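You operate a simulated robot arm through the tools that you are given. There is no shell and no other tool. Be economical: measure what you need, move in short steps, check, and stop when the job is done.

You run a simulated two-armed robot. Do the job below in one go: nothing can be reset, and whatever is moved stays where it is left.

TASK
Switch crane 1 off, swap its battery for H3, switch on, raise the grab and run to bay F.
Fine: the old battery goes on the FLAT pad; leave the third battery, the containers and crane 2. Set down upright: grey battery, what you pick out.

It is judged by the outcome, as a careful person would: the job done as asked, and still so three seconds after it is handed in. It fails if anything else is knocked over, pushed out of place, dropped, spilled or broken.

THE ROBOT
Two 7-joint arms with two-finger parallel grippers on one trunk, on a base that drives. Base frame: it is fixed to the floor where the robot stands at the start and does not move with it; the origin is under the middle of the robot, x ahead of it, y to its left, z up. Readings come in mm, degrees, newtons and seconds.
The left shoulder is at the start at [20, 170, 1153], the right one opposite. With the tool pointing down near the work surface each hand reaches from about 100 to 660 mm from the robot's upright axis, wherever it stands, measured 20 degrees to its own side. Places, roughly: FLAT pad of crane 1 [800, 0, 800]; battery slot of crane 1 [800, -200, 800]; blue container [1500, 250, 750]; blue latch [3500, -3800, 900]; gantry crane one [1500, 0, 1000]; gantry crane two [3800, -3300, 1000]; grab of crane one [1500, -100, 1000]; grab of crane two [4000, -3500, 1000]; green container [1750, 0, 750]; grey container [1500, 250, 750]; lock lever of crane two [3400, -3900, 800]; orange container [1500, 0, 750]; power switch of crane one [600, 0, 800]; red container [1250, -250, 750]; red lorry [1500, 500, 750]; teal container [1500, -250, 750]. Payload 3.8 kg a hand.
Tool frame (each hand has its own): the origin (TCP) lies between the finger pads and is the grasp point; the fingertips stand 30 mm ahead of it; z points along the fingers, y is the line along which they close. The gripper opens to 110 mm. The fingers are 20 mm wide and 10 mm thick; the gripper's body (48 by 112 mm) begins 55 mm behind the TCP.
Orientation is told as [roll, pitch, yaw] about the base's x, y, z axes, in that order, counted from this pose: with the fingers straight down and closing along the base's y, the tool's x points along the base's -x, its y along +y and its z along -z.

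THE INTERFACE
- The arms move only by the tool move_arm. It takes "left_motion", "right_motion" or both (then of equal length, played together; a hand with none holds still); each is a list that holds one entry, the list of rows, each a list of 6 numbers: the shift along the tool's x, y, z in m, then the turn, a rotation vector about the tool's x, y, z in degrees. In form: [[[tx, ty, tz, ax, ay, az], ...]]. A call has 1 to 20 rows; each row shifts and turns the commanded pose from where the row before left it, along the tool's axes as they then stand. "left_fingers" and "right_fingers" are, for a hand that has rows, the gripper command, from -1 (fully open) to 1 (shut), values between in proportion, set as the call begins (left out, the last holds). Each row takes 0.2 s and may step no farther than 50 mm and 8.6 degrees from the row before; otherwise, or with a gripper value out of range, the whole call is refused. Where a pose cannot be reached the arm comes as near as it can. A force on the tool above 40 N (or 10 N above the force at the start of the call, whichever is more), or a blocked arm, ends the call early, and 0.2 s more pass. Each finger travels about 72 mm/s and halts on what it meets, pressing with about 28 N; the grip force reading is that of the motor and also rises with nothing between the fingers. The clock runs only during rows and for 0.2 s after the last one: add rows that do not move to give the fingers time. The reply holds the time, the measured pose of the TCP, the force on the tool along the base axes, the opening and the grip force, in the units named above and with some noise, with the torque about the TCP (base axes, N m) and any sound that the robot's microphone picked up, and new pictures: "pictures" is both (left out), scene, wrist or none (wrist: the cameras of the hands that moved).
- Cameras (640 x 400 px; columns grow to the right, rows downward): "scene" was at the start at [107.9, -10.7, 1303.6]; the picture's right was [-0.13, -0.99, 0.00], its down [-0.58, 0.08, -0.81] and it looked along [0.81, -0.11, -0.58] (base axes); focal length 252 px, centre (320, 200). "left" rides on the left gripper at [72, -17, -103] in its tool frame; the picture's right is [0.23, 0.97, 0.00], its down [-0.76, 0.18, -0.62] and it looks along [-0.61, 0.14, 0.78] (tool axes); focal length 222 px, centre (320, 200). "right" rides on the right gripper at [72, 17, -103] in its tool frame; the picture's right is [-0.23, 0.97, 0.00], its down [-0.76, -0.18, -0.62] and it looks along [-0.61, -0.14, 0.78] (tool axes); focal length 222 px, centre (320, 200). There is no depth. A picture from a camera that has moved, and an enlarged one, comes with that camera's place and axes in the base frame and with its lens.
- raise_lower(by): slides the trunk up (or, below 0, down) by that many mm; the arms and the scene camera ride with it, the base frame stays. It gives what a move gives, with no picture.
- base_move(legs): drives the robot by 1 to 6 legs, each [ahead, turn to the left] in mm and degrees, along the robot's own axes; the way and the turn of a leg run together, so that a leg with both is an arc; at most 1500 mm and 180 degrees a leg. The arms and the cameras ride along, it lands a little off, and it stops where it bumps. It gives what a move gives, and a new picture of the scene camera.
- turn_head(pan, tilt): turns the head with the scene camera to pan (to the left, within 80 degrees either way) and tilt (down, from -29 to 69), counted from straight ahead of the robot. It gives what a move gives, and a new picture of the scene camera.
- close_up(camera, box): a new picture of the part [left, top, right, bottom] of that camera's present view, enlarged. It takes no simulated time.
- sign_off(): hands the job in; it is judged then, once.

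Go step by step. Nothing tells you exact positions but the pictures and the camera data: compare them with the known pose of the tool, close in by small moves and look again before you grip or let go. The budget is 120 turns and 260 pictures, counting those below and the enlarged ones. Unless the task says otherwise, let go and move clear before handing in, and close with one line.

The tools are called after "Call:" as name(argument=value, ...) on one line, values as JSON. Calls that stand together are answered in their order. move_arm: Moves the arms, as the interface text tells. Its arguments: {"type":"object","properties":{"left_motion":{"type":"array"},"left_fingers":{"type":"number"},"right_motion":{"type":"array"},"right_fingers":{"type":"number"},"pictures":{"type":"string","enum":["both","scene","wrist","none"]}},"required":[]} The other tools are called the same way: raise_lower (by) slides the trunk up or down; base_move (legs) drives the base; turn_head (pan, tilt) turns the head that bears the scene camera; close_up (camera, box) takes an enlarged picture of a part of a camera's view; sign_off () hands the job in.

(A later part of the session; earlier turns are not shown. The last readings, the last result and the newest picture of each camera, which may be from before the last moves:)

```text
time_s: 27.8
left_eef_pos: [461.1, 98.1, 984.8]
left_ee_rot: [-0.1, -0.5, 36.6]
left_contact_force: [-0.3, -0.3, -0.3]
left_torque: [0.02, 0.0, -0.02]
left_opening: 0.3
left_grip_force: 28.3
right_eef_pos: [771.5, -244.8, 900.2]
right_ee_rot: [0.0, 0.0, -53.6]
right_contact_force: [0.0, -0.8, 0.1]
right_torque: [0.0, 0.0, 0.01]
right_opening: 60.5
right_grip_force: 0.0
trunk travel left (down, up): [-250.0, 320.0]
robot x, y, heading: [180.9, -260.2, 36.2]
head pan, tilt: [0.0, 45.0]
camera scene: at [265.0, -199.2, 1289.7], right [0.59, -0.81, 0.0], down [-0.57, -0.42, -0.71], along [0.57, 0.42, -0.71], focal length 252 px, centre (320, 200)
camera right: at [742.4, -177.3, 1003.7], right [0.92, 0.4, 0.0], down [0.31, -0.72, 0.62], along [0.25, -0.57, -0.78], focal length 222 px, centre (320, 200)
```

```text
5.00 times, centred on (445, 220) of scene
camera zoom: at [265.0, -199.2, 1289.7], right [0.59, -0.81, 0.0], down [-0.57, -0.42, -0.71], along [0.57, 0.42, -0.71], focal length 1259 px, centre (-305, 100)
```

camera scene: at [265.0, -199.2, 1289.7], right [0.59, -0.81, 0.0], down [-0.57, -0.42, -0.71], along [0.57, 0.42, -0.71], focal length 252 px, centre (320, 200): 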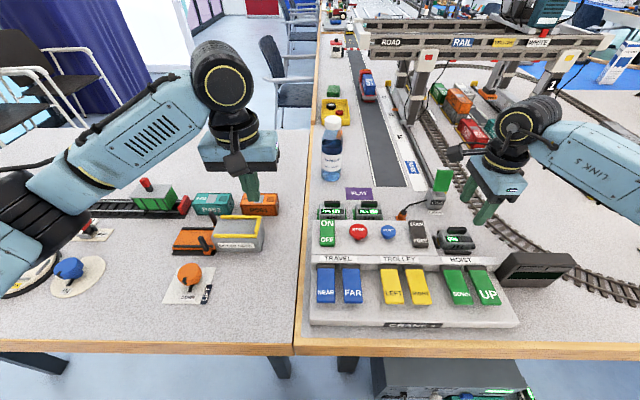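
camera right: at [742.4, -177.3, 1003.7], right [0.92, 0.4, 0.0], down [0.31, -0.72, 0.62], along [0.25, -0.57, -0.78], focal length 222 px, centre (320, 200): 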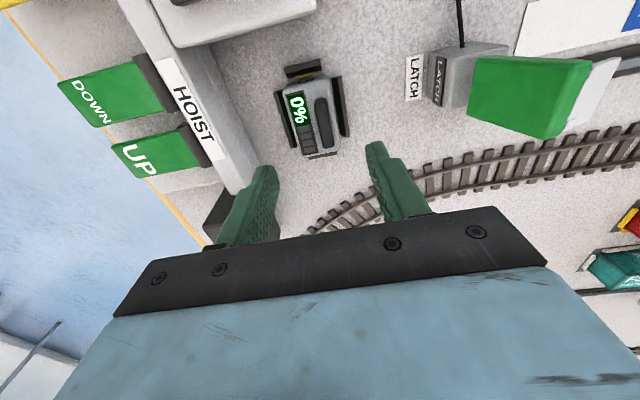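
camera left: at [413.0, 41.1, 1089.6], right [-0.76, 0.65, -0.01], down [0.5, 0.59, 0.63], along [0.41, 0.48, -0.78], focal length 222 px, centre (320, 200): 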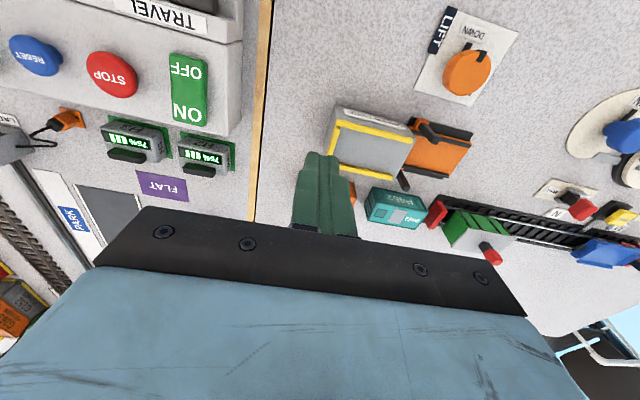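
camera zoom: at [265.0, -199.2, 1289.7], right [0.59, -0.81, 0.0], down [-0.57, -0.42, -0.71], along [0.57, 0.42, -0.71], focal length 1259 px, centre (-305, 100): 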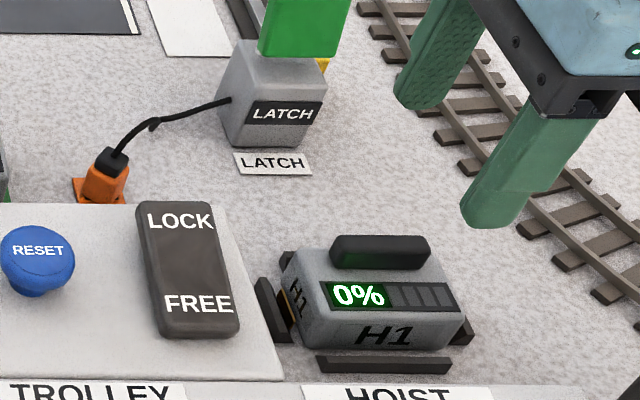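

TCP is straight over H1's handle. I descend to just above and look again.

Call:
move_arm(right_motion=[[[0, 0.0025, 0.03, 0, 0, 0], [0, 0, 0.025, 0, 0, 0], [0, 0, 0.01, 0, 0, 0], [0, 0, 0, 0, 0, 0]]], right_fingers=0.2, pictures="wrist")

Call:
close_up(camera="scene", box=[410, 200, 490, 255])

Call:
close_up(camera="right", box=[220, 60, 440, 220])

```text
time_s: 28.8
left_eef_pos: [462.7, 97.6, 985.6]
left_ee_rot: [-0.2, -0.5, 36.5]
left_contact_force: [-1.0, 0.3, 0.7]
left_torque: [-0.02, -0.01, 0.01]
left_opening: 0.1
left_grip_force: 28.2
right_eef_pos: [775.4, -242.4, 835.2]
right_ee_rot: [0.1, 0.1, -53.5]
right_contact_force: [-0.5, 0.2, -0.6]
right_torque: [-0.01, 0.01, 0.01]
right_opening: 43.9
right_grip_force: 0.1
trunk travel left (down, up): [-250.0, 320.0]
robot x, y, heading: [181.4, -262.1, 36.4]
head pan, tilt: [0.0, 45.0]
camera right: at [745.8, -175.1, 938.7], right [0.92, 0.4, 0.0], down [0.31, -0.72, 0.62], along [0.25, -0.57, -0.78], focal length 222 px, centre (320, 200)
```

right: 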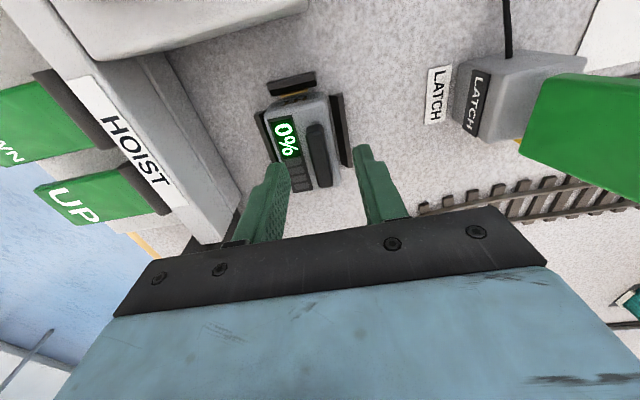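

```text
7.27 times, centred on (450, 228) of scene
camera zoom: at [265.1, -199.2, 1289.7], right [0.59, -0.81, 0.0], down [-0.57, -0.42, -0.71], along [0.57, 0.42, -0.71], focal length 1832 px, centre (-626, 0)
```

zoom: 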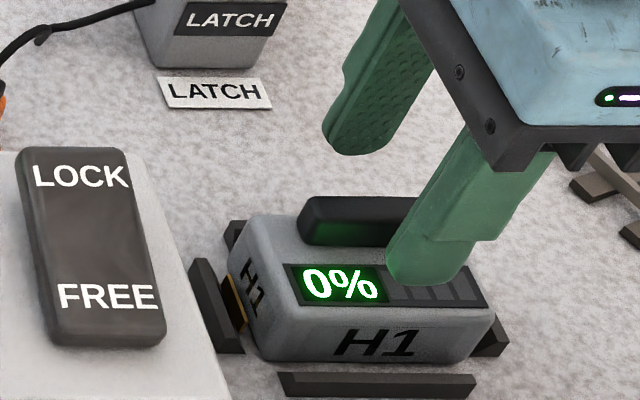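

```text
2.50 times, centred on (330, 140) of right
camera zoom: at [745.8, -175.1, 938.7], right [0.92, 0.4, 0.0], down [0.31, -0.72, 0.62], along [0.25, -0.57, -0.78], focal length 555 px, centre (295, 350)
```

zoom: 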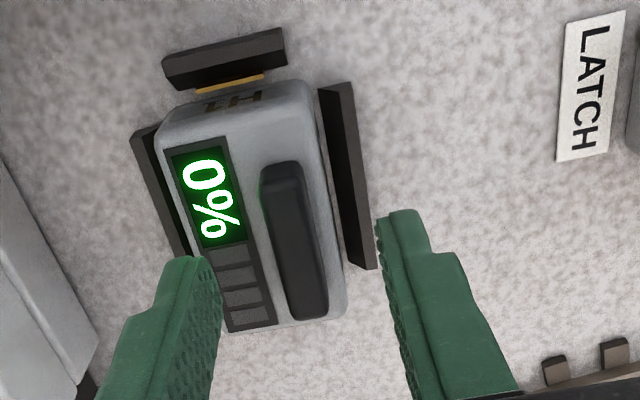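

The fingers' midpoint projects onto the handle's centre. I go down 9 mm and close.

Call:
move_arm(right_motion=[[[0.002, -0.001, 0.004, 0, 0, 0], [0, 0, 0.004, 0, 0, 0], [0, 0, 0.002, 0, 0, 0], [0, 0, 0, 0, 0, 0]]], pictures="none")

Call:
close_up(camera="scene", box=[410, 200, 490, 255])

Call:
close_up(camera="right", box=[220, 60, 440, 220])

```text
time_s: 29.8
left_eef_pos: [463.1, 97.1, 984.8]
left_ee_rot: [-0.2, -0.5, 36.5]
left_contact_force: [-0.6, 1.0, 0.0]
left_torque: [-0.02, 0.02, 0.01]
left_opening: 0.0
left_grip_force: 28.1
right_eef_pos: [773.3, -241.7, 826.6]
right_ee_rot: [-0.1, 0.2, -53.6]
right_contact_force: [0.3, -0.4, 0.0]
right_torque: [-0.01, 0.0, 0.03]
right_opening: 44.1
right_grip_force: 0.1
trunk travel left (down, up): [-250.0, 320.0]
robot x, y, heading: [181.9, -259.1, 36.4]
head pan, tilt: [0.0, 45.0]
```

```text
7.27 times, centred on (450, 228) of scene
camera zoom: at [265.1, -199.1, 1289.7], right [0.59, -0.81, 0.0], down [-0.57, -0.42, -0.71], along [0.57, 0.42, -0.71], focal length 1832 px, centre (-626, 0)
```

zoom: 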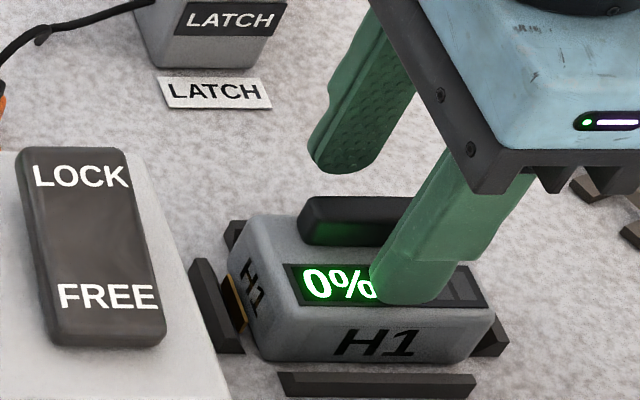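

```text
2.50 times, centred on (330, 140) of right
camera zoom: at [743.8, -173.9, 929.8], right [0.92, 0.4, 0.0], down [0.31, -0.72, 0.62], along [0.25, -0.57, -0.78], focal length 555 px, centre (295, 350)
```

zoom: 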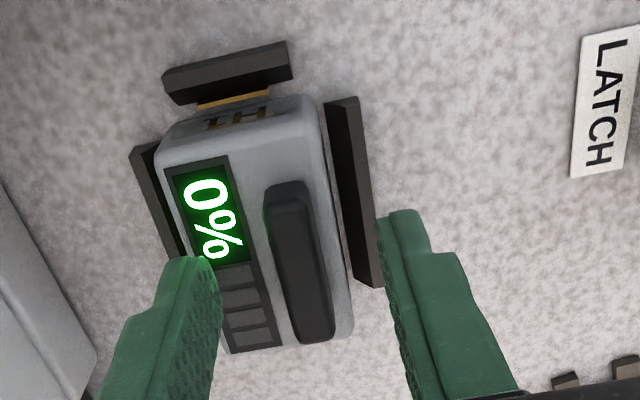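

Call:
move_arm(right_motion=[[[0, 0, 0.002, 0, 0, 0], [0, 0, 0.002, 0, 0, 0], [0, 0, 0.002, 0, 0, 0], [0, 0, 0, 0, 0, 0]]], pictures="none")

Call:
close_up(camera="scene", box=[410, 200, 490, 255])

```text
time_s: 30.8
left_eef_pos: [462.2, 98.2, 985.5]
left_ee_rot: [-0.2, -0.5, 36.5]
left_contact_force: [-0.6, -0.6, -0.2]
left_torque: [-0.03, -0.04, 0.0]
left_opening: 0.0
left_grip_force: 28.2
right_eef_pos: [772.5, -240.3, 821.1]
right_ee_rot: [0.0, 0.1, -53.6]
right_contact_force: [0.6, 0.1, 0.0]
right_torque: [0.06, 0.02, 0.0]
right_opening: 43.8
right_grip_force: 0.0
trunk travel left (down, up): [-250.0, 320.0]
robot x, y, heading: [183.4, -260.6, 36.4]
head pan, tilt: [0.0, 45.0]
```

```text
7.27 times, centred on (450, 228) of scene
camera zoom: at [265.1, -199.1, 1289.7], right [0.59, -0.81, 0.0], down [-0.57, -0.42, -0.71], along [0.57, 0.42, -0.71], focal length 1832 px, centre (-626, 0)
```

zoom: 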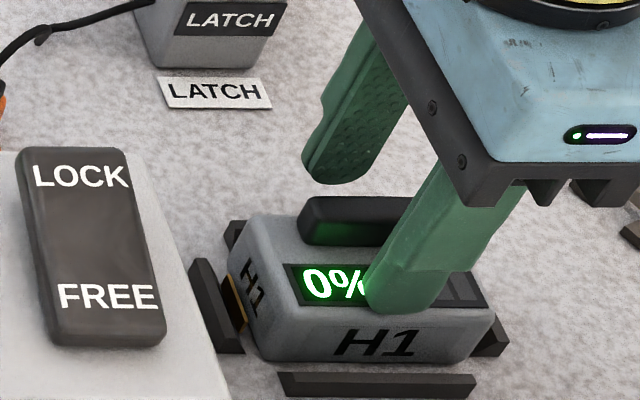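

Handle triangulates to z≈798, TCP is centred. I lower 3 mm more and close the fingers.

Call:
move_arm(right_motion=[[[-0.002, 0, 0.0015, 0, 0, 0], [0, 0, 0.0015, 0, 0, 0], [0, 0, 0, 0, 0, 0]]], pictures="none")

Call:
move_arm(right_motion=[[[0, 0, 0, 0, 0, 0], [0, 0, 0, 0, 0, 0], [0, 0, 0, 0, 0, 0], [0, 0, 0, 0, 0, 0], [0, 0, 0, 0, 0, 0]]], right_fingers=1, pictures="wrist")

Call:
close_up(camera="scene", box=[410, 200, 490, 255])

```text
time_s: 31.6
left_eef_pos: [461.3, 97.7, 985.5]
left_ee_rot: [-0.3, -0.5, 36.4]
left_contact_force: [0.1, -0.6, -0.8]
left_torque: [0.01, -0.02, 0.0]
left_opening: 0.1
left_grip_force: 27.6
right_eef_pos: [773.5, -242.8, 819.3]
right_ee_rot: [0.2, 0.1, -53.5]
right_contact_force: [-2.2, 1.8, 19.1]
right_torque: [-0.29, 0.45, 0.02]
right_opening: 44.1
right_grip_force: 0.4
trunk travel left (down, up): [-250.0, 320.0]
robot x, y, heading: [183.0, -258.7, 36.3]
head pan, tilt: [0.0, 45.0]
```

```text
time_s: 32.8
left_eef_pos: [461.6, 97.8, 986.1]
left_ee_rot: [-0.4, -0.5, 36.5]
left_contact_force: [-0.1, 0.1, -0.3]
left_torque: [-0.02, 0.0, -0.01]
left_opening: 0.0
left_grip_force: 28.2
right_eef_pos: [774.7, -242.6, 820.8]
right_ee_rot: [0.3, 0.0, -53.7]
right_contact_force: [8.5, 2.1, 24.5]
right_torque: [-0.2, -0.23, 0.02]
right_opening: 11.7
right_grip_force: 27.8
trunk travel left (down, up): [-250.0, 320.0]
robot x, y, heading: [183.2, -257.9, 36.4]
head pan, tilt: [0.0, 45.0]
camera right: at [745.3, -175.0, 923.3], right [0.92, 0.39, 0.01], down [0.31, -0.72, 0.62], along [0.25, -0.57, -0.78], focal length 222 px, centre (320, 200)
```

right: 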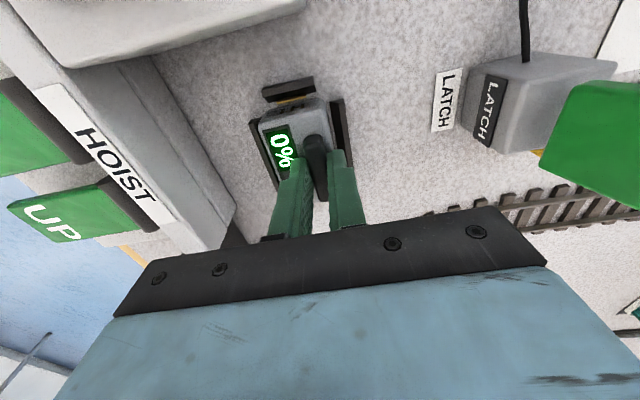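

```text
7.27 times, centred on (450, 228) of scene
camera zoom: at [263.8, -198.9, 1289.8], right [0.59, -0.81, 0.0], down [-0.57, -0.42, -0.71], along [0.57, 0.42, -0.71], focal length 1832 px, centre (-626, 0)
```

zoom: 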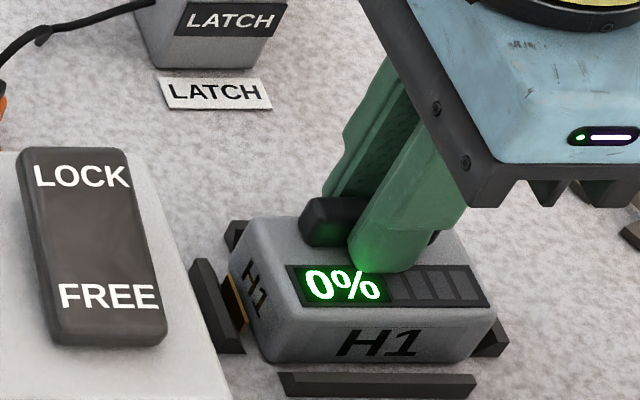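

Handle gripped (11.7 mm). Seated TCP is about [774.7, -242.6, 820.8]. Lift straight up.

Call:
move_arm(right_motion=[[[0, 0, -0.005, 0, 0, 0], [0, 0, -0.01, 0, 0, 0], [0, 0, -0.015, 0, 0, 0], [0, 0, -0.02, 0, 0, 0], [0, 0, -0.02, 0, 0, 0], [0, 0, -0.02, 0, 0, 0], [0, 0, 0, 0, 0, 0]]], pictures="scene")

Call:
close_up(camera="scene", box=[390, 170, 500, 260])

```text
time_s: 34.4
left_eef_pos: [461.3, 96.8, 984.4]
left_ee_rot: [-0.2, -0.4, 36.6]
left_contact_force: [0.4, -0.2, 0.1]
left_torque: [0.03, 0.0, 0.0]
left_opening: 0.0
left_grip_force: 28.2
right_eef_pos: [773.6, -243.1, 906.2]
right_ee_rot: [0.1, 0.1, -53.6]
right_contact_force: [0.4, 0.1, -1.5]
right_torque: [-0.02, 0.01, 0.01]
right_opening: 11.3
right_grip_force: 28.1
trunk travel left (down, up): [-250.0, 320.0]
robot x, y, heading: [183.7, -261.5, 36.6]
head pan, tilt: [0.0, 45.0]
camera scene: at [265.3, -199.1, 1289.6], right [0.59, -0.81, 0.0], down [-0.57, -0.42, -0.71], along [0.57, 0.42, -0.71], focal length 252 px, centre (320, 200)
```

scene: 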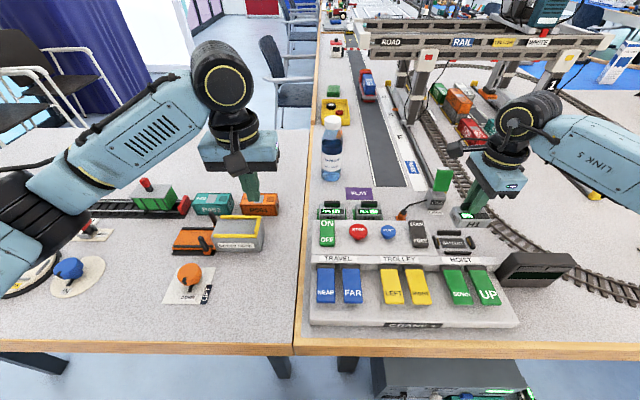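

```text
4.44 times, centred on (445, 215) of scene
camera zoom: at [265.3, -199.1, 1289.6], right [0.59, -0.81, 0.0], down [-0.57, -0.42, -0.71], along [0.57, 0.42, -0.71], focal length 1119 px, centre (-236, 133)
```

zoom: 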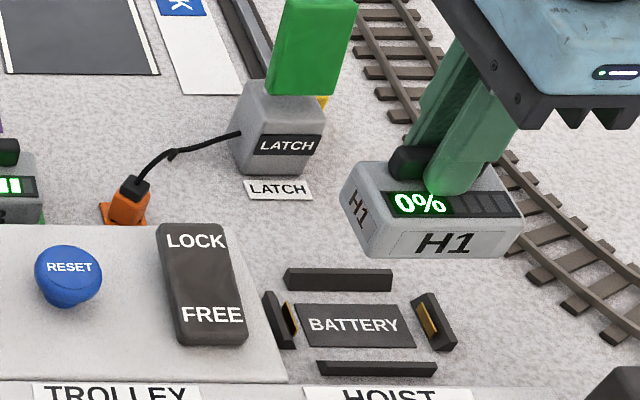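

H1 is out and level; the slot with its contacts is empty. The bottle stands close to the FLAT pad, so I raise the battery and turn the hand 180° to keep the wrist camera on the side away from the bottle (this also shortens the reach).

Call:
move_arm(right_motion=[[[0, 0, -0.03, 0, 0, 0], [0, 0, -0.03, 0, 0, 0], [0, 0, 0, 0, 0, -8.2], [0, 0, 0, 0, 0, -8.2], [0, 0, 0, 0, 0, -8.2], [0, 0, 0, 0, 0, -8.2], [0, 0, 0, 0, 0, -8.2], [0, 0, 0, 0, 0, -8.2], [0, 0, 0, 0, 0, -8.2], [0, 0, 0, 0, 0, -8.2], [0, 0, 0, 0, 0, -8.2], [0, 0, 0, 0, 0, -8.2], [0, 0, 0, 0, 0, -8.0]]], pictures="none")

Call:
move_arm(right_motion=[[[0, 0, 0, 0, 0, -8.2], [0, 0, 0, 0, 0, -8.2], [0, 0, 0, 0, 0, -8.2], [0, 0, 0, 0, 0, -8.2], [0, 0, 0, 0, 0, -8.2], [0, 0, 0, 0, 0, -8.2], [0, 0, 0, 0, 0, -8.2], [0, 0, 0, 0, 0, -8.2], [0, 0, 0, 0, 0, -8.2], [0, 0, 0, 0, 0, -8.2], [0, 0, 0, 0, 0, -8.0], [0, 0, 0, 0, 0, 0]]], pictures="both")

```text
time_s: 37.2
left_eef_pos: [461.6, 97.7, 984.5]
left_ee_rot: [-0.3, -0.5, 36.5]
left_contact_force: [-1.1, 0.7, 0.1]
left_torque: [0.02, -0.01, 0.02]
left_opening: 0.1
left_grip_force: 28.1
right_eef_pos: [776.0, -243.0, 967.1]
right_ee_rot: [0.1, 0.0, 36.6]
right_contact_force: [-0.8, 0.1, -2.4]
right_torque: [0.03, 0.01, 0.04]
right_opening: 11.5
right_grip_force: 28.2
trunk travel left (down, up): [-250.0, 320.0]
robot x, y, heading: [184.7, -259.9, 36.2]
head pan, tilt: [0.0, 45.0]
```

```text
time_s: 39.8
left_eef_pos: [461.6, 96.4, 984.5]
left_ee_rot: [-0.3, -0.6, 36.5]
left_contact_force: [0.1, -0.3, 0.5]
left_torque: [0.03, 0.0, -0.02]
left_opening: 0.0
left_grip_force: 28.1
right_eef_pos: [773.9, -243.3, 966.9]
right_ee_rot: [0.0, 0.0, 63.8]
right_contact_force: [1.4, -0.4, -2.2]
right_torque: [-0.02, 0.04, -0.03]
right_opening: 11.2
right_grip_force: 27.8
right hand out of reach, approached as far as the arm can: row 4, 5, 6, 7, 8, 9, 10, 11
trunk travel left (down, up): [-250.0, 320.0]
robot x, y, heading: [184.9, -260.8, 36.4]
head pan, tilt: [0.0, 45.0]
camera scene: at [265.3, -199.1, 1289.6], right [0.59, -0.81, 0.0], down [-0.57, -0.42, -0.71], along [0.57, 0.42, -0.71], focal length 252 px, centre (320, 200)
camera right: at [727.6, -301.5, 1070.4], right [-0.77, 0.63, 0.0], down [0.5, 0.6, 0.62], along [0.39, 0.48, -0.78], focal length 222 px, centre (320, 200)
```

scene: 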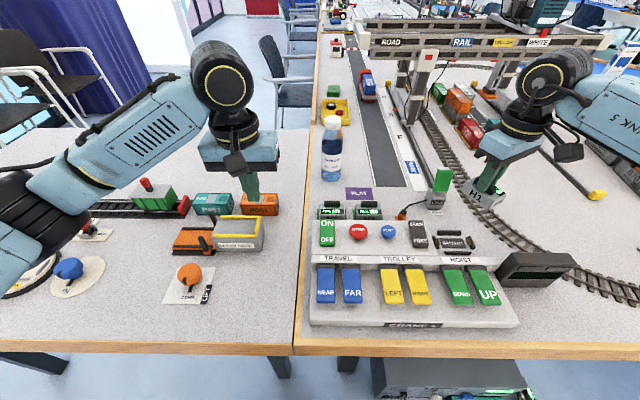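
right: 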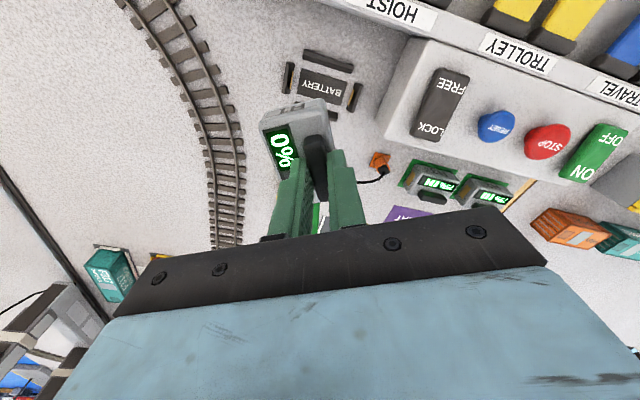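

The wrist limit is this way; I try the other way round (clockwise) to reach the same flipped yaw.

Call:
move_arm(right_motion=[[[0, 0, 0, 0, 0, 8.26], [0, 0, 0, 0, 0, 8.26], [0, 0, 0, 0, 0, 8.26], [0, 0, 0, 0, 0, 8.26], [0, 0, 0, 0, 0, 8.26], [0, 0, 0, 0, 0, 8.26], [0, 0, 0, 0, 0, 8.26], [0, 0, 0, 0, 0, 8.26], [0, 0, 0, 0, 0, 8.26], [0, 0, 0, 0, 0, 8.26], [0, 0, 0, 0, 0, 8.26], [0, 0, 0, 0, 0, 8.26], [0, 0, 0, 0, 0, 8.26], [0, 0, 0, 0, 0, 8.26], [0, 0, 0, 0, 0, 8.26], [0, 0, 0, 0, 0, 8.26], [0, 0, 0, 0, 0, 8.26], [0, 0, 0, 0, 0, 8.26]]], pictures="none")

Call:
move_arm(right_motion=[[[0, 0, 0, 0, 0, 8.26], [0, 0, 0, 0, 0, 8.26], [0, 0, 0, 0, 0, 8.26], [0, 0, 0, 0, 0, 8.26], [0, 0, 0, 0, 0, 8.26], [0, 0, 0, 0, 0, 8.26], [0, 0, 0, 0, 0, 8.26], [0, 0, 0, 0, 0, 8.26], [0, 0, 0, 0, 0, 8.26], [0, 0, 0, 0, 0, 8.26], [0, 0, 0, 0, 0, 8.26], [0, 0, 0, 0, 0, 8.26], [0, 0, 0, 0, 0, 8.26], [0, 0, 0, 0, 0, 8.26], [0, 0, 0, 0, 0, 8.26], [0, 0, 0, 0, 0, 8.26], [0, 0, 0, 0, 0, 8.26], [0, 0, 0, 0, 0, 8.26]]], pictures="both")

```text
time_s: 43.6
left_eef_pos: [463.3, 98.0, 985.0]
left_ee_rot: [-0.2, -0.5, 36.5]
left_contact_force: [-0.5, 0.8, -0.7]
left_torque: [-0.01, -0.01, 0.0]
left_opening: 0.1
left_grip_force: 28.2
right_eef_pos: [774.7, -243.5, 967.2]
right_ee_rot: [-0.1, 0.1, -85.2]
right_contact_force: [-0.5, 0.0, -1.4]
right_torque: [0.02, -0.03, 0.04]
right_opening: 11.6
right_grip_force: 27.6
trunk travel left (down, up): [-250.0, 320.0]
robot x, y, heading: [185.9, -262.9, 36.5]
head pan, tilt: [0.0, 45.0]
```

```text
time_s: 47.4
left_eef_pos: [462.0, 97.4, 985.3]
left_ee_rot: [-0.2, -0.5, 36.5]
left_contact_force: [0.1, -0.8, 0.6]
left_torque: [0.01, 0.02, -0.04]
left_opening: 0.0
left_grip_force: 28.1
right_eef_pos: [773.3, -244.8, 967.4]
right_ee_rot: [0.0, -0.2, 126.3]
right_contact_force: [0.3, 0.4, -2.3]
right_torque: [0.0, -0.01, 0.03]
right_opening: 11.6
right_grip_force: 28.3
trunk travel left (down, up): [-250.0, 320.0]
robot x, y, heading: [183.8, -264.3, 36.2]
head pan, tilt: [0.0, 45.0]
camera scene: at [265.3, -199.1, 1289.6], right [0.59, -0.81, 0.0], down [-0.57, -0.42, -0.71], along [0.57, 0.42, -0.71], focal length 252 px, centre (320, 200)
camera right: at [803.7, -312.8, 1070.2], right [-0.92, -0.39, 0.0], down [-0.31, 0.72, 0.62], along [-0.25, 0.57, -0.78], focal length 222 px, centre (320, 200)
```

scene: 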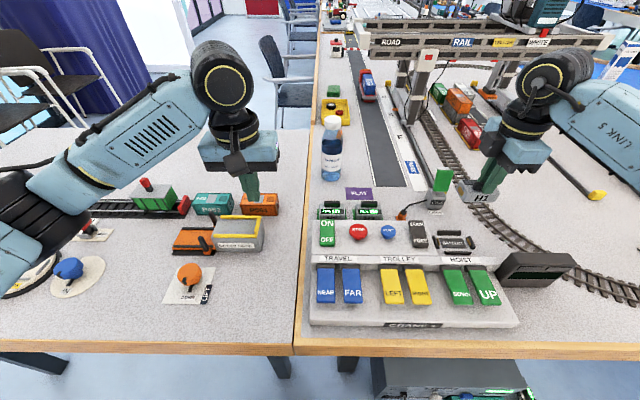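
right: 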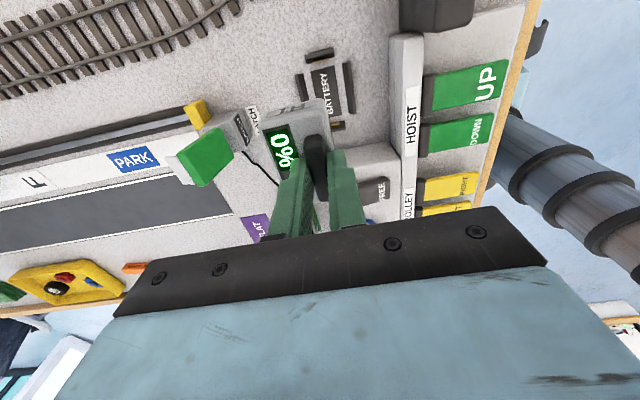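

The flip worked. Now carry H1 leftwards, then out over the FLAT pad (staying high).

Call:
move_arm(right_motion=[[[-0.0436, 0, 0, 0, 0, 0], [-0.0436, 0, 0, 0, 0, 0], [-0.0436, 0, 0, 0, 0, 0], [-0.0436, 0, 0, 0, 0, 0], [-0.0436, 0, 0, 0, 0, 0], [0, -0.04, 0, 0, 0, 0], [0, -0.04, 0, 0, 0, 0], [0, -0.04, 0, 0, 0, 0], [0, -0.03, 0, 0, 0, 0], [0, 0, 0, 0, 0, 0]]], pictures="both")

Call:
close_up(camera="scene", box=[290, 100, 450, 230])

```text
time_s: 49.6
left_eef_pos: [462.8, 97.2, 985.0]
left_ee_rot: [-0.3, -0.4, 36.6]
left_contact_force: [1.1, -0.2, -0.2]
left_torque: [-0.01, -0.02, 0.0]
left_opening: 0.0
left_grip_force: 28.1
right_eef_pos: [760.6, 14.1, 966.8]
right_ee_rot: [0.1, -0.2, 126.5]
right_contact_force: [-0.9, 0.8, -2.6]
right_torque: [0.0, 0.0, -0.02]
right_opening: 11.6
right_grip_force: 27.8
right hand out of reach, approached as far as the arm can: row 9
trunk travel left (down, up): [-250.0, 320.0]
robot x, y, heading: [185.9, -262.8, 36.5]
head pan, tilt: [0.0, 45.0]
camera scene: at [265.2, -198.9, 1289.6], right [0.59, -0.81, 0.0], down [-0.57, -0.42, -0.71], along [0.57, 0.42, -0.71], focal length 252 px, centre (320, 200)
camera right: at [791.1, -55.2, 1068.8], right [-0.92, -0.4, 0.0], down [-0.31, 0.72, 0.62], along [-0.25, 0.57, -0.78], focal length 222 px, centre (320, 200)
```

scene: 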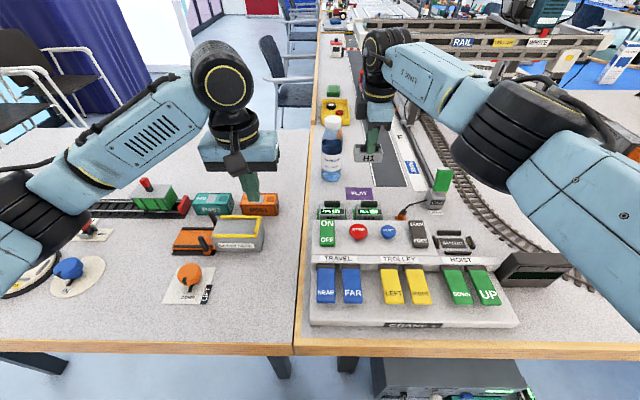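
right: 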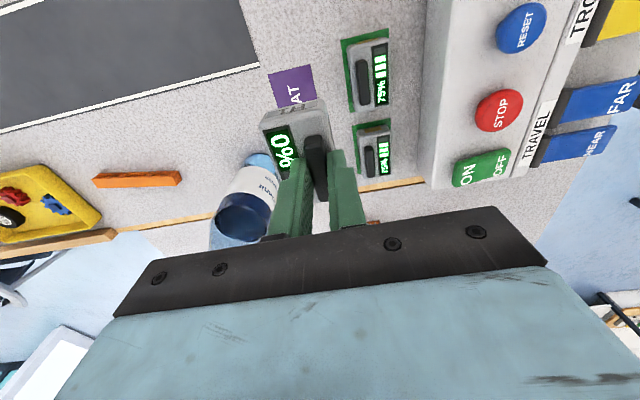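

```text
3.08 times, centred on (370, 165) of scene
camera zoom: at [265.2, -198.9, 1289.6], right [0.59, -0.81, 0.0], down [-0.57, -0.42, -0.71], along [0.57, 0.42, -0.71], focal length 775 px, centre (166, 308)
```

zoom: 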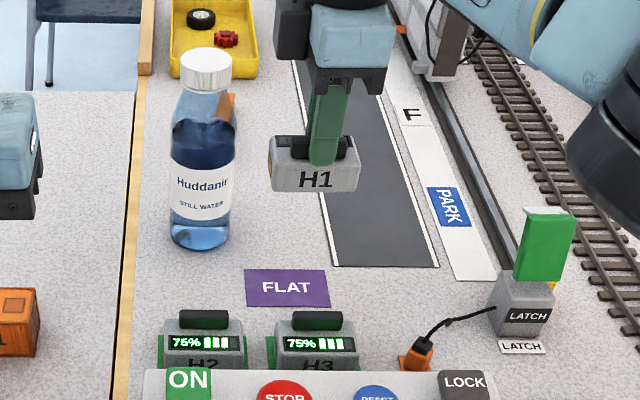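

The pad centre is at about 655 mm ahead, 121 right; the arm is 15-20 mm short at this height. I lower the trunk (raising the left hand first) so the right arm reaches farther.

Call:
move_arm(left_motion=[[[0, 0, -0.04, 0, 0, 0], [0, 0, -0.04, 0, 0, 0]]], pictures="none")

Call:
raise_lower(by=-90)

Call:
move_arm(right_motion=[[[0, -0.006, 0, 0, 0, 0], [0, -0.005, 0, 0, 0, 0], [0, 0, 0, 0, 0, 0]]], pictures="both")

Call:
close_up(camera="scene", box=[290, 70, 450, 200])

```text
time_s: 50.2
left_eef_pos: [461.0, 98.0, 1065.1]
left_ee_rot: [-0.2, -0.4, 36.4]
left_contact_force: [0.0, 0.2, 0.2]
left_torque: [0.0, 0.0, 0.03]
left_opening: 0.0
left_grip_force: 28.1
right_eef_pos: [761.3, 11.8, 966.6]
right_ee_rot: [-0.1, 0.0, 126.4]
right_contact_force: [-1.0, 0.1, -2.2]
right_torque: [0.0, 0.0, 0.02]
right_opening: 11.5
right_grip_force: 28.5
trunk travel left (down, up): [-250.0, 320.0]
robot x, y, heading: [181.7, -259.9, 36.0]
head pan, tilt: [0.0, 45.0]
```

```text
time_s: 51.4
left_eef_pos: [462.4, 98.0, 975.7]
left_ee_rot: [-0.1, -0.4, 36.4]
left_contact_force: [0.6, -0.3, 0.4]
left_torque: [0.03, 0.01, 0.02]
left_opening: 0.0
left_grip_force: 27.8
right_eef_pos: [762.0, 13.8, 874.3]
right_ee_rot: [0.0, -0.1, 126.4]
right_contact_force: [0.2, -0.6, -2.4]
right_torque: [0.03, 0.01, 0.01]
right_opening: 11.4
right_grip_force: 28.0
trunk travel left (down, up): [-160.0, 410.0]
robot x, y, heading: [181.9, -260.9, 36.5]
head pan, tilt: [0.0, 45.0]
```

```text
time_s: 52.2
left_eef_pos: [461.1, 99.1, 975.2]
left_ee_rot: [-0.2, -0.6, 36.5]
left_contact_force: [-0.3, -0.7, -0.2]
left_torque: [-0.03, 0.05, 0.01]
left_opening: 0.0
left_grip_force: 27.6
right_eef_pos: [764.5, 13.3, 875.5]
right_ee_rot: [-0.1, 0.0, 126.4]
right_contact_force: [-0.2, -0.7, -1.1]
right_torque: [-0.02, 0.01, -0.01]
right_opening: 11.3
right_grip_force: 27.9
right hand out of reach, approached as far as the arm can: row 1, 2
trunk travel left (down, up): [-160.0, 410.0]
robot x, y, heading: [182.0, -262.2, 36.5]
head pan, tilt: [0.0, 45.0]
camera scene: at [265.2, -199.1, 1199.7], right [0.59, -0.81, 0.0], down [-0.57, -0.42, -0.71], along [0.57, 0.42, -0.71], focal length 252 px, centre (320, 200)
camera right: at [794.5, -55.5, 978.5], right [-0.92, -0.4, 0.0], down [-0.31, 0.72, 0.62], along [-0.25, 0.57, -0.78], focal length 222 px, centre (320, 200)
```

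scene: 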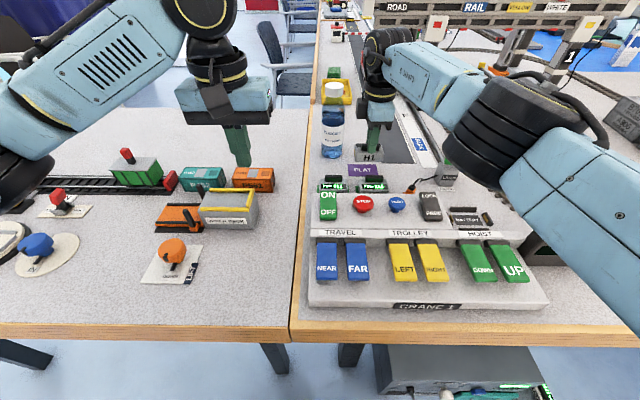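
right: 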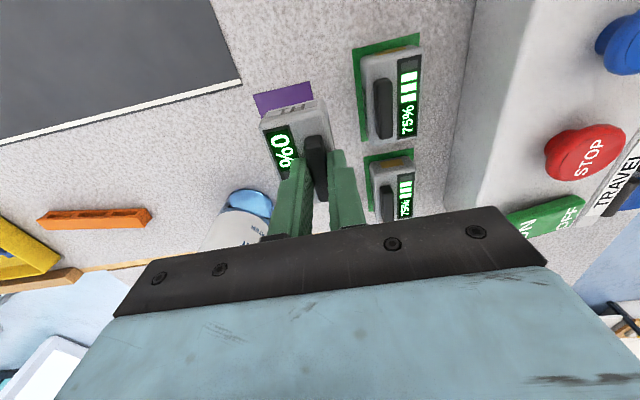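

```text
3.08 times, centred on (370, 135) of scene
camera zoom: at [265.2, -199.1, 1199.7], right [0.59, -0.81, 0.0], down [-0.57, -0.42, -0.71], along [0.57, 0.42, -0.71], focal length 775 px, centre (166, 400)
```

zoom: 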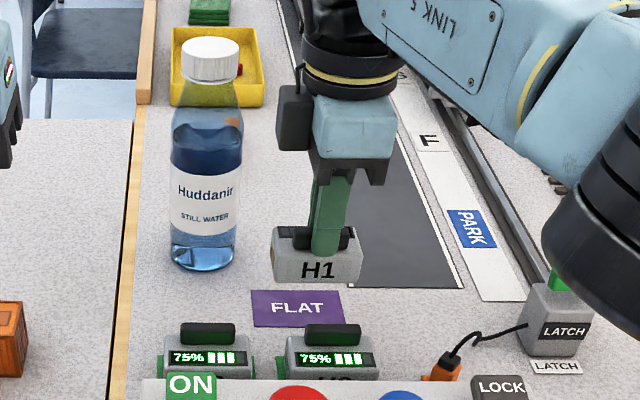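

The arm is fully stretched about 12 mm short. Turning the base left brings the right shoulder forward, so I raise and retract the battery first and then turn the base 15° left.

Call:
move_arm(right_motion=[[[0, 0, -0.04, 0, 0, 0], [0, 0, -0.04, 0, 0, 0], [0, 0.04, -0.02, 0, 0, 0], [0, 0.04, 0, 0, 0, 0], [0, 0.04, 0, 0, 0, 0], [0, 0.04, 0, 0, 0, 0], [0, 0, 0, 0, 0, 0]]], pictures="none")

Call:
base_move(legs=[[0, 15]])

```text
time_s: 53.8
left_eef_pos: [461.5, 99.6, 975.3]
left_ee_rot: [-0.4, -0.3, 36.5]
left_contact_force: [0.1, 1.0, 0.7]
left_torque: [0.02, 0.02, 0.01]
left_opening: 0.0
left_grip_force: 28.1
right_eef_pos: [655.8, -62.7, 980.4]
right_ee_rot: [0.0, 0.0, 126.2]
right_contact_force: [0.3, -0.2, -1.9]
right_torque: [-0.05, 0.02, 0.03]
right_opening: 11.5
right_grip_force: 27.9
right hand out of reach, approached as far as the arm can: row 2, 3
trunk travel left (down, up): [-160.0, 410.0]
robot x, y, heading: [181.7, -263.8, 36.6]
head pan, tilt: [0.0, 45.0]
```

```text
time_s: 54.6
left_eef_pos: [454.1, 99.9, 974.0]
left_ee_rot: [-0.2, -0.5, 37.3]
left_contact_force: [-0.4, -0.4, 0.1]
left_torque: [0.02, 0.0, 0.0]
left_opening: 0.0
left_grip_force: 27.8
right_eef_pos: [650.7, -58.2, 981.9]
right_ee_rot: [0.0, 0.1, 127.2]
right_contact_force: [-0.6, -1.4, -1.9]
right_torque: [0.03, 0.0, 0.01]
right_opening: 11.4
right_grip_force: 28.7
trunk travel left (down, up): [-160.0, 410.0]
robot x, y, heading: [184.2, -262.2, 37.0]
head pan, tilt: [0.0, 45.0]
stopped in leg 1: the robot was blocked; the commanded pose is now the measured one
camera scene: at [262.7, -199.9, 1199.7], right [0.6, -0.8, 0.0], down [-0.56, -0.43, -0.71], along [0.56, 0.43, -0.71], focal length 252 px, centre (320, 200)
```

scene: 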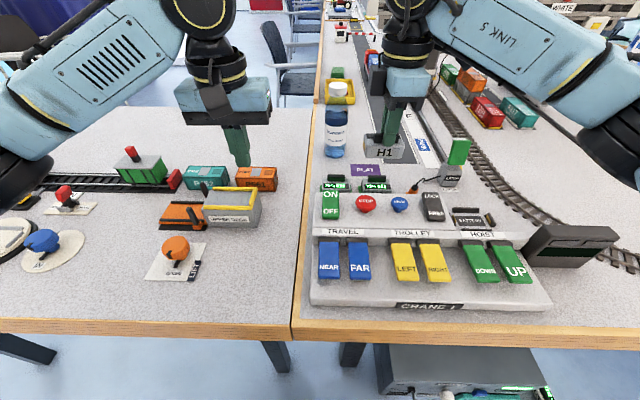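

The turn was blocked right away. I look left and right to find what it touched.

Call:
turn_head(pan=60, tilt=55)

Call:
turn_head(pan=-45, tilt=60)

Call:
turn_head(pan=0, tilt=69)

```text
time_s: 55.9
left_eef_pos: [456.8, 100.4, 975.7]
left_ee_rot: [-0.3, -0.4, 37.3]
left_contact_force: [0.5, 1.6, -0.6]
left_torque: [0.02, -0.03, 0.0]
left_opening: 0.0
left_grip_force: 27.8
right_eef_pos: [651.7, -57.9, 980.3]
right_ee_rot: [0.0, 0.0, 127.1]
right_contact_force: [0.4, 0.1, -2.2]
right_torque: [-0.02, -0.04, 0.0]
right_opening: 11.3
right_grip_force: 28.3
trunk travel left (down, up): [-160.0, 410.0]
robot x, y, heading: [181.3, -262.9, 37.1]
head pan, tilt: [60.0, 55.0]
camera scene: at [189.5, -177.1, 1186.2], right [0.99, 0.12, 0.0], down [0.1, -0.81, -0.57], along [-0.07, 0.57, -0.82], focal length 252 px, centre (320, 200)
```

scene: 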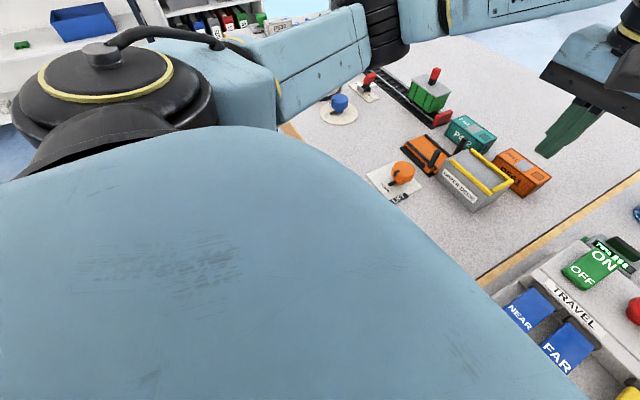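

```text
time_s: 57.7
left_eef_pos: [455.3, 100.8, 973.8]
left_ee_rot: [-0.2, -0.4, 37.4]
left_contact_force: [0.1, -0.3, 1.0]
left_torque: [0.01, -0.01, 0.01]
left_opening: 0.1
left_grip_force: 27.7
right_eef_pos: [652.4, -55.5, 979.8]
right_ee_rot: [0.1, -0.1, 127.2]
right_contact_force: [-0.2, 0.9, -2.7]
right_torque: [0.01, 0.02, 0.02]
right_opening: 11.6
right_grip_force: 28.0
trunk travel left (down, up): [-160.0, 410.0]
robot x, y, heading: [182.0, -263.9, 37.1]
head pan, tilt: [-45.0, 60.0]
camera scene: at [264.5, -257.7, 1180.2], right [-0.14, -0.99, 0.0], down [-0.86, 0.12, -0.5], along [0.5, -0.07, -0.87], focal length 252 px, centre (320, 200)
```

scene: 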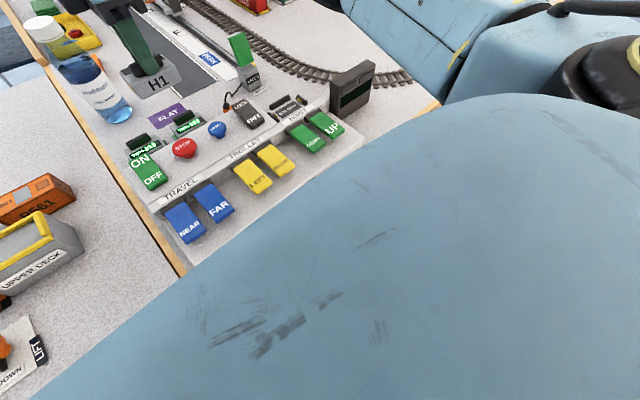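

```text
time_s: 58.8
left_eef_pos: [454.6, 100.9, 974.4]
left_ee_rot: [-0.2, -0.4, 37.4]
left_contact_force: [-0.2, 0.8, 0.2]
left_torque: [0.0, 0.03, 0.0]
left_opening: 0.1
left_grip_force: 28.1
right_eef_pos: [652.0, -56.4, 980.8]
right_ee_rot: [0.0, 0.0, 127.3]
right_contact_force: [0.1, 0.7, -2.8]
right_torque: [-0.02, 0.02, 0.0]
right_opening: 11.3
right_grip_force: 27.9
trunk travel left (down, up): [-160.0, 410.0]
robot x, y, heading: [182.9, -262.2, 37.2]
head pan, tilt: [0.0, 68.8]
camera scene: at [243.1, -214.9, 1170.8], right [0.6, -0.8, 0.0], down [-0.74, -0.56, -0.36], along [0.29, 0.22, -0.93], focal length 252 px, centre (320, 200)
```

scene: 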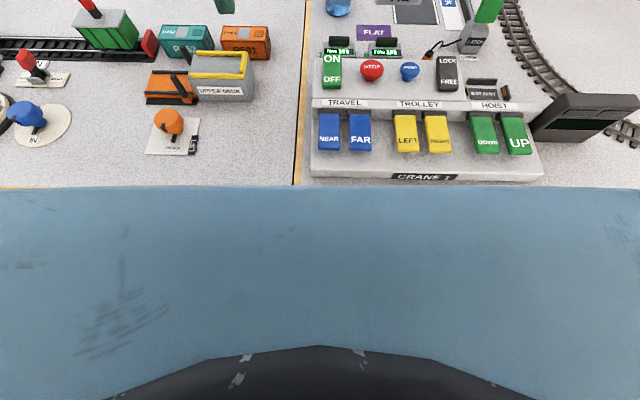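

Most likely the base's front-right corner meets the cabinet when turning left. I back off, turn, and come forward again a bit farther left.

Call:
turn_head(pan=-15, tilt=45)

Call:
base_move(legs=[[-70, 0], [0, 18], [50, 0]])

```text
time_s: 59.7
left_eef_pos: [455.1, 101.3, 974.4]
left_ee_rot: [-0.2, -0.4, 37.5]
left_contact_force: [1.0, -0.2, -0.7]
left_torque: [-0.01, -0.02, 0.01]
left_opening: 0.3
left_grip_force: 28.6
right_eef_pos: [653.3, -56.8, 981.0]
right_ee_rot: [0.0, 0.0, 127.2]
right_contact_force: [-0.5, -0.2, -1.8]
right_torque: [-0.01, -0.02, 0.0]
right_opening: 11.4
right_grip_force: 28.5
trunk travel left (down, up): [-160.0, 410.0]
robot x, y, heading: [179.9, -260.1, 37.2]
head pan, tilt: [-15.0, 45.0]
camera scene: at [273.8, -217.9, 1199.6], right [0.38, -0.93, 0.0], down [-0.66, -0.27, -0.71], along [0.65, 0.27, -0.71], focal length 252 px, centre (320, 200)
```

scene: 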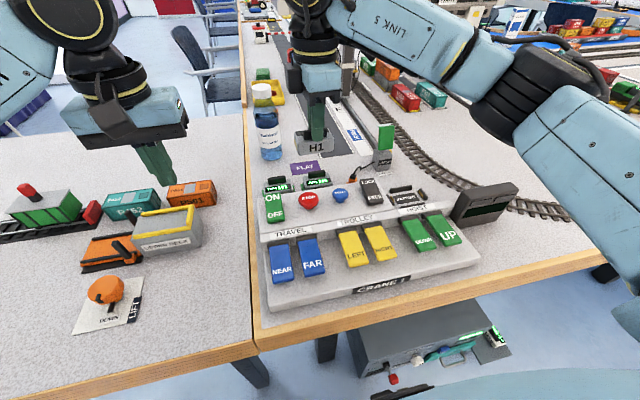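

```text
time_s: 62.2
left_eef_pos: [304.1, 166.3, 973.8]
left_ee_rot: [-0.2, -0.4, 55.2]
left_contact_force: [0.9, 0.9, 0.7]
left_torque: [-0.04, 0.02, 0.02]
left_opening: 0.3
left_grip_force: 27.7
right_eef_pos: [540.3, 77.6, 979.5]
right_ee_rot: [0.1, 0.0, 145.2]
right_contact_force: [-0.6, 0.9, -2.3]
right_torque: [-0.01, 0.01, 0.05]
right_opening: 11.6
right_grip_force: 28.3
trunk travel left (down, up): [-160.0, 410.0]
robot x, y, heading: [156.3, -260.8, 55.1]
head pan, tilt: [-15.0, 45.0]
camera scene: at [230.1, -191.5, 1199.5], right [0.64, -0.77, 0.0], down [-0.54, -0.46, -0.71], along [0.54, 0.45, -0.71], focal length 252 px, centre (320, 200)
```

scene: 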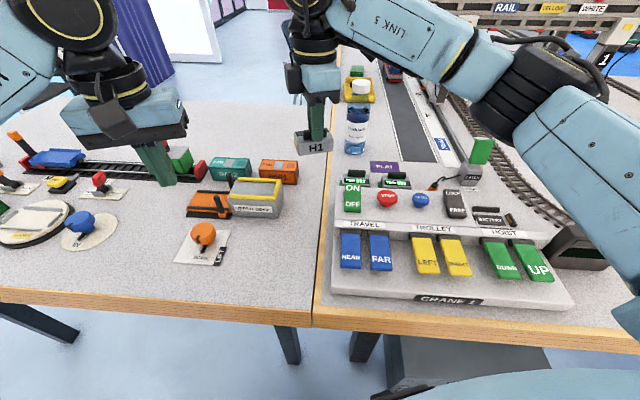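

Now the base is clear and turned (heading 55°). I realign the battery's yaw and move it over the FLAT pad again.

Call:
move_arm(right_motion=[[[0, 0, 0, 0, 0, 6.27], [0, 0, 0, 0, 0, 6.27], [0, 0, 0, 0, 0, 6.26], [0.0453, 0, 0, 0, 0, 0], [0.0453, 0, 0, 0, 0, 0], [0.0453, 0, 0, 0, 0, 0], [0.0453, 0, 0, 0, 0, 0], [0, -0.04, 0, 0, 0, 0], [0, -0.04, 0, 0, 0, 0], [0, -0.04, 0, 0, 0, 0], [0, -0.034, 0, 0, 0, 0], [0, 0, 0.04, 0, 0, 0], [0, 0, 0.04, 0, 0, 0], [0, 0, 0, 0, 0, 0]]], pictures="both")

Call:
close_up(camera="scene", box=[310, 70, 470, 200])

Call:
close_up(camera="right", box=[200, 50, 440, 210])

```text
time_s: 65.2
left_eef_pos: [303.7, 167.3, 975.8]
left_ee_rot: [-0.2, -0.5, 55.4]
left_contact_force: [-0.7, 0.6, -1.3]
left_torque: [0.0, 0.03, -0.01]
left_opening: 0.0
left_grip_force: 28.4
right_eef_pos: [772.2, 22.3, 900.0]
right_ee_rot: [0.1, 0.1, 126.4]
right_contact_force: [-0.2, -0.3, -1.7]
right_torque: [-0.05, 0.0, 0.02]
right_opening: 11.3
right_grip_force: 28.0
trunk travel left (down, up): [-160.0, 410.0]
robot x, y, heading: [155.4, -261.5, 54.7]
head pan, tilt: [-15.0, 45.0]
camera scene: at [229.5, -192.3, 1199.7], right [0.64, -0.77, 0.0], down [-0.54, -0.46, -0.71], along [0.54, 0.46, -0.71], focal length 252 px, centre (320, 200)
camera right: at [802.0, -45.6, 1003.4], right [-0.92, -0.39, 0.0], down [-0.31, 0.72, 0.62], along [-0.25, 0.57, -0.78], focal length 222 px, centre (320, 200)
```

scene: 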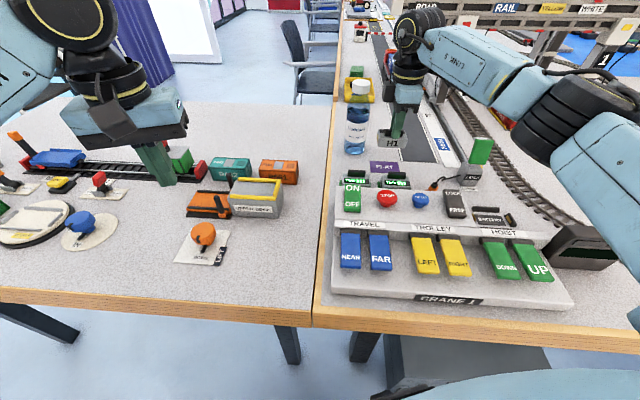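
right: 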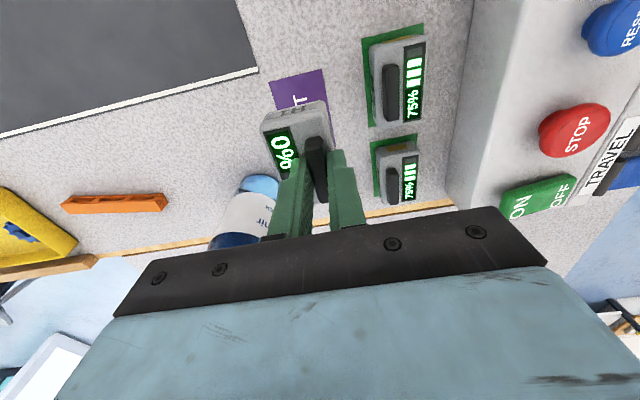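

```text
3.08 times, centred on (390, 135) of scene
camera zoom: at [229.5, -192.3, 1199.7], right [0.64, -0.77, 0.0], down [-0.54, -0.46, -0.71], along [0.54, 0.46, -0.71], focal length 775 px, centre (105, 400)
```

zoom: 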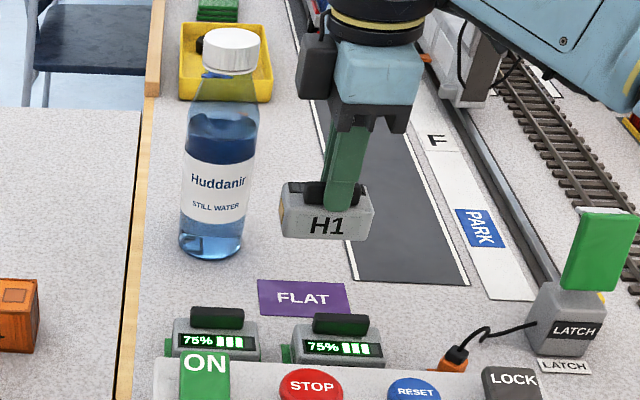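

```text
2.50 times, centred on (320, 130) of right
camera zoom: at [802.0, -45.6, 1003.4], right [-0.92, -0.39, 0.0], down [-0.31, 0.72, 0.62], along [-0.25, 0.57, -0.78], focal length 555 px, centre (320, 375)
```

zoom: 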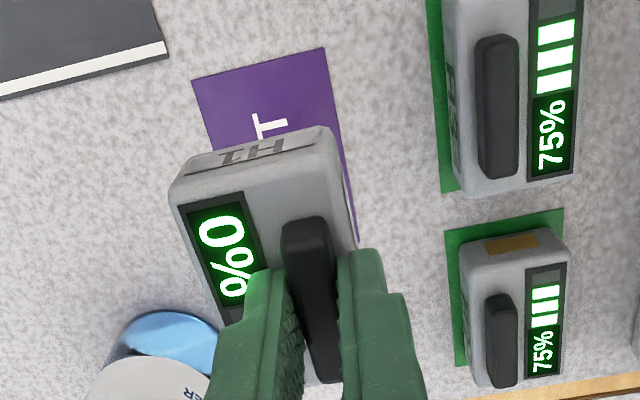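

Well aligned over the pad (within a mm or two). Descend slowly.

Call:
move_arm(right_motion=[[[0, 0, 0.02, 0, 0, 0], [0, 0, 0.02, 0, 0, 0], [0, 0, 0.02, 0, 0, 0], [0, 0, 0.01, 0, 0, 0], [0, 0, 0.003, 0, 0, 0], [0, 0, 0, 0, 0, 0]]], pictures="wrist")

Call:
close_up(camera="scene", box=[330, 90, 430, 190])

```text
time_s: 66.6
left_eef_pos: [304.3, 166.5, 975.2]
left_ee_rot: [-0.2, -0.5, 55.3]
left_contact_force: [1.2, 0.7, 1.0]
left_torque: [-0.01, 0.02, 0.0]
left_opening: 0.0
left_grip_force: 28.5
right_eef_pos: [773.2, 23.5, 826.6]
right_ee_rot: [0.1, -0.1, 126.4]
right_contact_force: [-0.5, 0.0, -1.5]
right_torque: [-0.02, 0.02, 0.02]
right_opening: 11.6
right_grip_force: 28.2
trunk travel left (down, up): [-160.0, 410.0]
robot x, y, heading: [154.0, -259.7, 55.3]
head pan, tilt: [-15.0, 45.0]
camera right: at [801.2, -46.0, 930.7], right [-0.92, -0.39, 0.0], down [-0.31, 0.72, 0.62], along [-0.25, 0.57, -0.78], focal length 222 px, centre (320, 200)
```

right: 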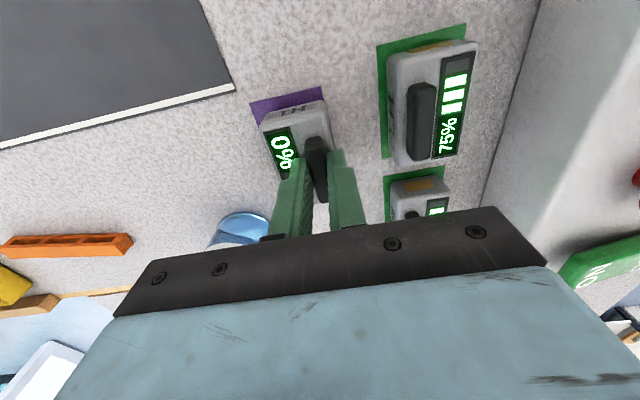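

```text
4.00 times, centred on (380, 140) of scene
camera zoom: at [229.6, -192.2, 1199.6], right [0.64, -0.77, 0.0], down [-0.54, -0.46, -0.71], along [0.54, 0.46, -0.71], focal length 1007 px, centre (80, 440)
```

zoom: 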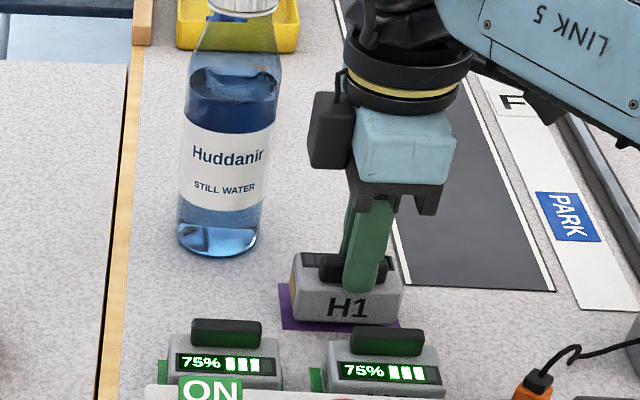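

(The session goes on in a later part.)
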